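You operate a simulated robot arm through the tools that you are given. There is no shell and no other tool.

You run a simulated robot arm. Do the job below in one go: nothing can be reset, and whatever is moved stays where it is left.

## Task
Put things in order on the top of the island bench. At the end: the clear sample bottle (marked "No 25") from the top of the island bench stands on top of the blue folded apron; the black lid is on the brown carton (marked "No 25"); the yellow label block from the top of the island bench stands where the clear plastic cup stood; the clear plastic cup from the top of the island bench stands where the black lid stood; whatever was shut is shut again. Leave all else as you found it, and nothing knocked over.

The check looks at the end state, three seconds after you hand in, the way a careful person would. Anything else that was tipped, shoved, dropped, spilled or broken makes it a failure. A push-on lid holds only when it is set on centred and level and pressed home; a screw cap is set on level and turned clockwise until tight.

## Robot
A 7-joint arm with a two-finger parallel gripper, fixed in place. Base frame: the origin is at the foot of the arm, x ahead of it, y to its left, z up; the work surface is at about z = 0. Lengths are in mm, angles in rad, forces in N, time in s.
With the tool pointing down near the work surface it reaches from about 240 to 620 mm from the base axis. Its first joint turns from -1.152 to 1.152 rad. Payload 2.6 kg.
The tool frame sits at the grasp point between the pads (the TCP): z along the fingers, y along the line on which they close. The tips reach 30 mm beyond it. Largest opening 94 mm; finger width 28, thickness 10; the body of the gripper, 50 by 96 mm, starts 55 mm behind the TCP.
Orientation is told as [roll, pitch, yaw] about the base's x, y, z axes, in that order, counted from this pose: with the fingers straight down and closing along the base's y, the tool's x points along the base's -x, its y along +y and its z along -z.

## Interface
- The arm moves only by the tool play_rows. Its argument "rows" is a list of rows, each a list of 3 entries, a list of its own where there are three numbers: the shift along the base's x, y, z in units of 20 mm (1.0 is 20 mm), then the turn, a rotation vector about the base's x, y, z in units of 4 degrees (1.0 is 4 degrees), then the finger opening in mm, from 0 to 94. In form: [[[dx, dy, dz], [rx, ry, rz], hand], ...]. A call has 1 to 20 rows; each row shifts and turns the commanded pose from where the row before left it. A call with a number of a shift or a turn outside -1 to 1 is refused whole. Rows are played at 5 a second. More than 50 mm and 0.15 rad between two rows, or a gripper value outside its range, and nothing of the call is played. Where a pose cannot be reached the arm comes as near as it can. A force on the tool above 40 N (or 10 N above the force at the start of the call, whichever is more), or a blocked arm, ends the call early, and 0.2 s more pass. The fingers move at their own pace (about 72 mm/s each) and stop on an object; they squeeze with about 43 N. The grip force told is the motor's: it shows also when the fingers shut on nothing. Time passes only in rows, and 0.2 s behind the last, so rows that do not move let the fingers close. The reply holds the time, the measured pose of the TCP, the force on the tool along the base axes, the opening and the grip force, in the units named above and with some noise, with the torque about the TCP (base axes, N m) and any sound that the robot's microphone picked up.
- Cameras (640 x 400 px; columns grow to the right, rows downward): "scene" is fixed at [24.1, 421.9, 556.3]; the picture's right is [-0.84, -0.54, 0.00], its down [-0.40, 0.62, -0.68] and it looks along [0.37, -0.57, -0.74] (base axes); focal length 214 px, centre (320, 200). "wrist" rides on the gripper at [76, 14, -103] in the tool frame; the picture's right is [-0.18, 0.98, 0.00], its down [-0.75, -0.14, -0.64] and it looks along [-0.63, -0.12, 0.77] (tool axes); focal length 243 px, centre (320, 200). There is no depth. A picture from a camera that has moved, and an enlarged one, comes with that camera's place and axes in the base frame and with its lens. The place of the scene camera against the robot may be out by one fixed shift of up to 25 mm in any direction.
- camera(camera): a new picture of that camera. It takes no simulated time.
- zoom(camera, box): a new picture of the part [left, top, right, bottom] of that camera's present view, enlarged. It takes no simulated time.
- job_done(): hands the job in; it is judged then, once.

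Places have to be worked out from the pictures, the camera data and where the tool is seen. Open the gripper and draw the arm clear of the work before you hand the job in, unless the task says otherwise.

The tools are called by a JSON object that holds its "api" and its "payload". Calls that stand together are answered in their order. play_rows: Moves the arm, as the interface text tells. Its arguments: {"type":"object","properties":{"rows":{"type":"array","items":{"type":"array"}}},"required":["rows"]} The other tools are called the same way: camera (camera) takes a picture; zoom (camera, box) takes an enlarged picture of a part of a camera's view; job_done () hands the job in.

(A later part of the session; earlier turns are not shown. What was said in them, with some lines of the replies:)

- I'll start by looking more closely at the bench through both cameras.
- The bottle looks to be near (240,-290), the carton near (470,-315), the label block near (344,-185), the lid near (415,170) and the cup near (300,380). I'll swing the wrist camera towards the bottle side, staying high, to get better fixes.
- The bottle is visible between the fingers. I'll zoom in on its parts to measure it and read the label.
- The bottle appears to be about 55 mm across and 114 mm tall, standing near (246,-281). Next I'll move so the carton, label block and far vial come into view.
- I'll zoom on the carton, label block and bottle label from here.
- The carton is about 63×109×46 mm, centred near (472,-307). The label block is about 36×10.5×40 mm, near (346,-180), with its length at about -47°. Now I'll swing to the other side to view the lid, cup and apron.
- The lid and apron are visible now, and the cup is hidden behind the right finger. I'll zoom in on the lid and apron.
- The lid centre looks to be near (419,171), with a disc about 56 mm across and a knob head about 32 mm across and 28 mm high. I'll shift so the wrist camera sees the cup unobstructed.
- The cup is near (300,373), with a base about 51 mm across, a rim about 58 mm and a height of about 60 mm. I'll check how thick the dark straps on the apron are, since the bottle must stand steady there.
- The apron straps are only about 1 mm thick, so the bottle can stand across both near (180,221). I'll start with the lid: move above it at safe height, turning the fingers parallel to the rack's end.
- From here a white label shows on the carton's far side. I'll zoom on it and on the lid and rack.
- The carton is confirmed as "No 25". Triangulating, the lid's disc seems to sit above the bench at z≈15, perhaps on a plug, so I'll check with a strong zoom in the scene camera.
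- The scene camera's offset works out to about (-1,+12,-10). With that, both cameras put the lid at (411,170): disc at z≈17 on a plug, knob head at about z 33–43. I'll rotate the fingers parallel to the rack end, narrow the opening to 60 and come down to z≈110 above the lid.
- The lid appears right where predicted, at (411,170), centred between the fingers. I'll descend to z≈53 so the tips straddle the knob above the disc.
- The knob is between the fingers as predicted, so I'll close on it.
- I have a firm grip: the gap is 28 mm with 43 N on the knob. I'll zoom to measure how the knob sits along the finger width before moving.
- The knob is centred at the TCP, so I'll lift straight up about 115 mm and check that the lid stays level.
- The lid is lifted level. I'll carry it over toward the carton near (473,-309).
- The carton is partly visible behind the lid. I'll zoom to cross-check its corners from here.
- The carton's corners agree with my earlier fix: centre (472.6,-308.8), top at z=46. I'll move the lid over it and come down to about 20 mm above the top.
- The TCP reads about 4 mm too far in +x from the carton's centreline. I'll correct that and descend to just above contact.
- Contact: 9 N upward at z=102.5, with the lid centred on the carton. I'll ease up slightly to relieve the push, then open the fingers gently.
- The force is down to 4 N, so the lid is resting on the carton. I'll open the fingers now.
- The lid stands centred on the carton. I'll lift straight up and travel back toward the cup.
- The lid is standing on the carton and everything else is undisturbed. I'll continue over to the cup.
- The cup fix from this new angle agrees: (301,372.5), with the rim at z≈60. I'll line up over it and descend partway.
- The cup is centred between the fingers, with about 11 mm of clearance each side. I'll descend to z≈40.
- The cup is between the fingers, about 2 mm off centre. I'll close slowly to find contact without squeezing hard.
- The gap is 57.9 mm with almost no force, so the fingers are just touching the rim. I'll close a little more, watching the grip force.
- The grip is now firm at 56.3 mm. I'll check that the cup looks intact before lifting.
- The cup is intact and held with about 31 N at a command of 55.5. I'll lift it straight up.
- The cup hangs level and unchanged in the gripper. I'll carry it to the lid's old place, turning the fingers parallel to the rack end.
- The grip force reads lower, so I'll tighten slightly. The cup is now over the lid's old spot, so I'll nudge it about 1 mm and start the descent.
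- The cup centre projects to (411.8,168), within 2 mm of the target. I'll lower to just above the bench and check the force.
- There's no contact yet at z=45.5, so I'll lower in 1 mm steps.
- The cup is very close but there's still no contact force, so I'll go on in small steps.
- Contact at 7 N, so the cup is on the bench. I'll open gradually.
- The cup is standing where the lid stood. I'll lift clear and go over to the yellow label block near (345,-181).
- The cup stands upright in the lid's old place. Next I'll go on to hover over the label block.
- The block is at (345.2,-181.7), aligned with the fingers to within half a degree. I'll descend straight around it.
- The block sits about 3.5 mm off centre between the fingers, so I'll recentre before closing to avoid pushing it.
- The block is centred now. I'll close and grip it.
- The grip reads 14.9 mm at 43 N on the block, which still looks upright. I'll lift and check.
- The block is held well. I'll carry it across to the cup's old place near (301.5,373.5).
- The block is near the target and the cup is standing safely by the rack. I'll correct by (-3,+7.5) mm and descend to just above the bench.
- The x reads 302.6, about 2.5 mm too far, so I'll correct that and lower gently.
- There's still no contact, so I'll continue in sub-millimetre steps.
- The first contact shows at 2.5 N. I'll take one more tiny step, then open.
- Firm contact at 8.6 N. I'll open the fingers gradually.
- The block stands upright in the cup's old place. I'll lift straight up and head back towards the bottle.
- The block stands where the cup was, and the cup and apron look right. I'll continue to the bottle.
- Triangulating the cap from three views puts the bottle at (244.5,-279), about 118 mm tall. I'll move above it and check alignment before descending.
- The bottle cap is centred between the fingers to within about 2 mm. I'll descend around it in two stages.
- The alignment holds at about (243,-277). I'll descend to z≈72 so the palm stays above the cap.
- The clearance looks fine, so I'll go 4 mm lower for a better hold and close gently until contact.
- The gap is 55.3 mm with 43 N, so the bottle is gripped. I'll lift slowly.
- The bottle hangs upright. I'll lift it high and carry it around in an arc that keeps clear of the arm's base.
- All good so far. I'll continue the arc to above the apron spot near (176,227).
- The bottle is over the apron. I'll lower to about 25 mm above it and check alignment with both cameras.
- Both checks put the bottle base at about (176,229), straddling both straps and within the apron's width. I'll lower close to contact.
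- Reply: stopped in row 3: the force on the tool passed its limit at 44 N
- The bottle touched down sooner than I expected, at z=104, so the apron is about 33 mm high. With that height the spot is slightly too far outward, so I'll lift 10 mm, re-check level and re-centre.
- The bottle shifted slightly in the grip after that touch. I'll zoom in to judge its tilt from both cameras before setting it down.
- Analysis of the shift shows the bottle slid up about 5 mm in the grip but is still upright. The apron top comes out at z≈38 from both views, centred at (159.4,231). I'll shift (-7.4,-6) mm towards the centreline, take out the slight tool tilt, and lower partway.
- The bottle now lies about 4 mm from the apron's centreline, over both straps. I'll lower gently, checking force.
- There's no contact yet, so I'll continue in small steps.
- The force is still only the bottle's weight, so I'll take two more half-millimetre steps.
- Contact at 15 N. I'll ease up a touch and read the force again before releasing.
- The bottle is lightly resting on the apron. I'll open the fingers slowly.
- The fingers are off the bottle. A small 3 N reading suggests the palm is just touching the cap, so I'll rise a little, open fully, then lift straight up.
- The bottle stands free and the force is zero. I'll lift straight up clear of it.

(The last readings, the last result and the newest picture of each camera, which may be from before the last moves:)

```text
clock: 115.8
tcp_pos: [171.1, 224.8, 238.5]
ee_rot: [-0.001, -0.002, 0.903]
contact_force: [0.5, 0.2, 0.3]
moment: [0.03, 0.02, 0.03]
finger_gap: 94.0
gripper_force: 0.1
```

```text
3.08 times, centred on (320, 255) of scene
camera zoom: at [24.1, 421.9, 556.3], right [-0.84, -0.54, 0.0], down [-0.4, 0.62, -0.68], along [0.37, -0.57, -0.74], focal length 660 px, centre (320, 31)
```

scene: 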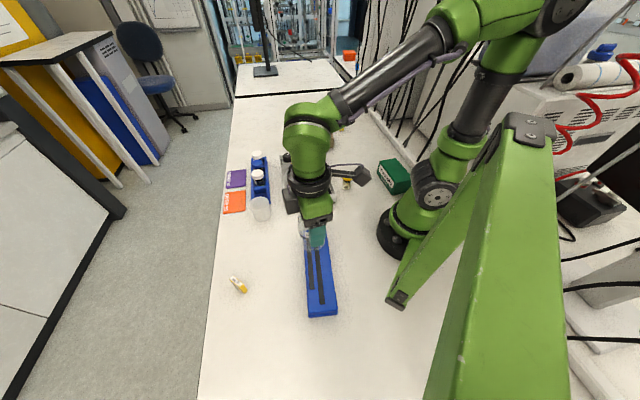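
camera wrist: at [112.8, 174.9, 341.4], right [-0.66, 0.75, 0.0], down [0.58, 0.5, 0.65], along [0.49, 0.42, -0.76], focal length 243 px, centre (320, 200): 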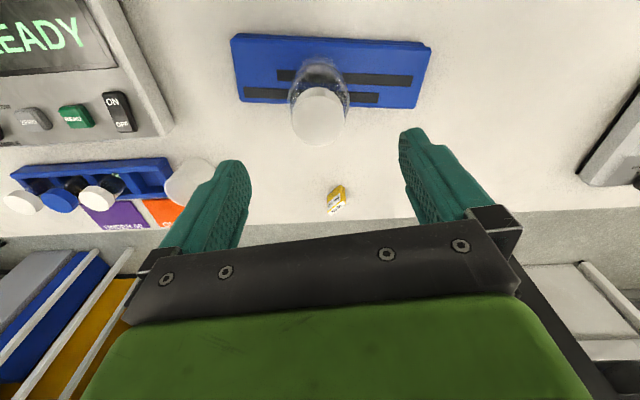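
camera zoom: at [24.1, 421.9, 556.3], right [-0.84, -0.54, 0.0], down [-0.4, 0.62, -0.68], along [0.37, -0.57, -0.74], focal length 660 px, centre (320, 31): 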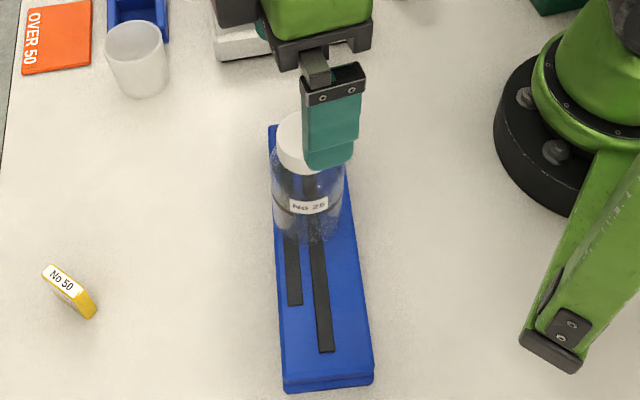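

The bottle stands upright on the apron, label showing "No 25". I'll draw the arm back to its starting area and check the whole scene.

{"api": "play_rows", "payload": {"rows": [[[0, 0, 0.9], [0, 0, 0], 94], [[0.827, -0.788, 0.36], [0, 0, -0.99], 94], [[0.827, -0.788, 0.36], [0, 0, -0.99], 94], [[0.827, -0.788, 0.36], [0, 0, -0.99], 94], [[0.827, -0.788, 0.36], [0, 0, -0.99], 94], [[0.827, -0.788, 0.36], [0, 0, -0.99], 94], [[0.827, -0.788, 0.36], [0, 0, -0.99], 94], [[0.827, -0.788, 0.36], [0, 0, -0.99], 94], [[0.827, -0.788, 0.36], [0, 0, -0.99], 94], [[0.827, -0.788, 0.36], [0, 0, -0.99], 94], [[0.827, -0.788, 0.36], [0, 0, -0.99], 94], [[0.827, -0.788, 0.36], [0, 0, -0.99], 94], [[0.827, -0.788, 0.36], [0, 0, -0.99], 94], [[0.827, -0.788, 0.36], [0, 0, -0.99], 94], [[0, 0, 0], [0, 0, 0], 94]]}}

{"api": "camera", "payload": {"camera": "scene"}}

{"api": "zoom", "payload": {"camera": "scene", "box": [200, 100, 420, 240]}}

{"api": "zoom", "payload": {"camera": "scene", "box": [200, 200, 380, 330]}}

{"api": "camera", "payload": {"camera": "wrist"}}

```text
clock: 119.0
tcp_pos: [384.1, 17.5, 349.7]
ee_rot: [-0.003, -0.002, 0.004]
contact_force: [-1.0, -0.7, 0.1]
moment: [-0.02, -0.01, -0.01]
finger_gap: 93.8
gripper_force: 0.0
```

```text
taken
```

scene: 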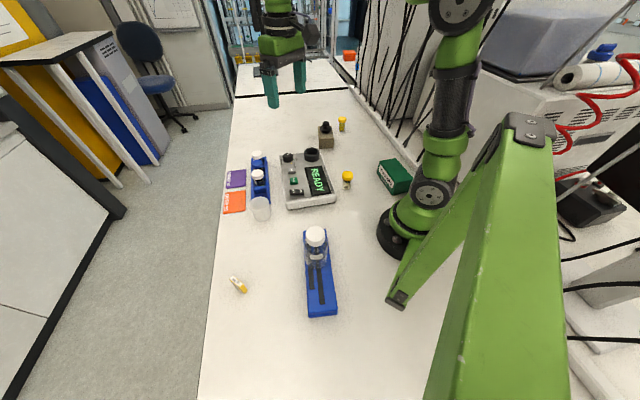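

```text
2.86 times, centred on (310, 170) of scene
camera zoom: at [24.1, 421.9, 556.3], right [-0.84, -0.54, 0.0], down [-0.4, 0.62, -0.68], along [0.37, -0.57, -0.74], focal length 613 px, centre (349, 286)
```

zoom: 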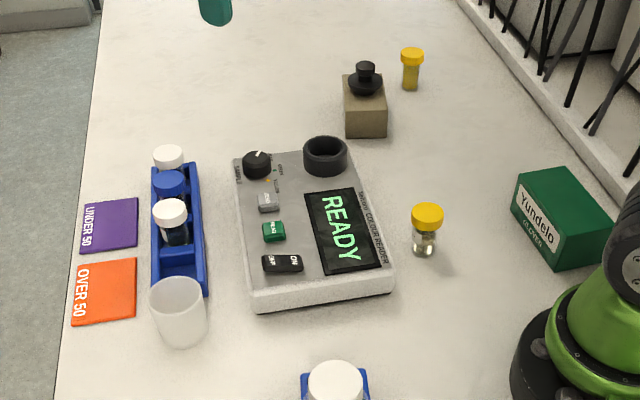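

```text
3.08 times, centred on (290, 265) of scene
camera zoom: at [24.1, 421.9, 556.3], right [-0.84, -0.54, 0.0], down [-0.4, 0.62, -0.68], along [0.37, -0.57, -0.74], focal length 660 px, centre (412, 0)
```

zoom: 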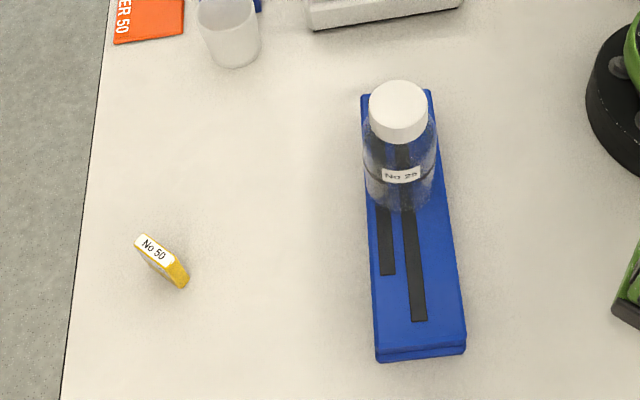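

```text
taken
camera wrist: at [308.0, 32.7, 451.5], right [0.18, 0.98, 0.0], down [0.75, -0.14, 0.64], along [0.63, -0.12, -0.76], focal length 243 px, centre (320, 200)
```

wrist: 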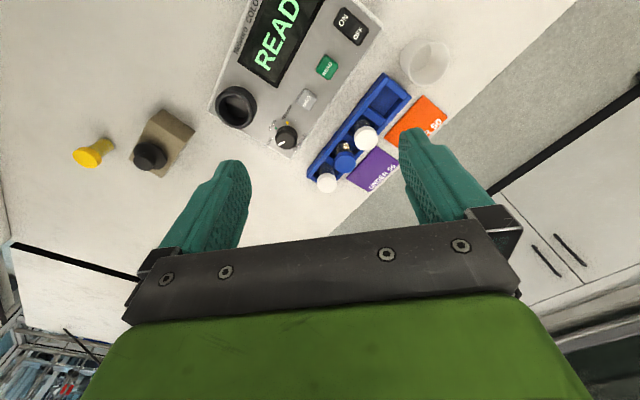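

Everything matches the request:
- **Lid:** centred on the "No 25" carton.
- **Cup:** where the lid stood.
- **Label block:** where the cup stood.
- **Bottle:** "No 25" upright on the apron.

The other items look untouched, and the gripper is open and clear, so I'm handing in.

{"api": "job_done", "payload": {}}

```text
The job is handed in.
```

I've handed the job in, and the last pictures show everything on the island bench where you asked:

- **Bottle:** the clear sample bottle marked "No 25" stands upright on the blue folded apron, across both dark straps.
- **Lid:** the black lid stands centred on the brown carton, which I confirmed is marked "No 25". The carton has a plain closed top, so the lid just rests on it and isn't pressed into anything.
- **Label block:** the yellow block (marked "No 50") stands where the cup was. It is turned about 47° from how it stood before.
- **Cup:** the clear cup stands where the lid was. By my readings it is within about 5 mm of the lid's spot.

While lowering the bottle I misjudged the apron's height, and it touched down sooner than expected at about 44 N. The bottle slid up about 5 mm in the grip, so I lifted it, re-centred it and set it down gently. The apron looks unmoved.

I opened nothing, so there was nothing to shut again. The rest of the bench looks as I found it, nothing was knocked over, and the arm is back near its start position with the gripper open.
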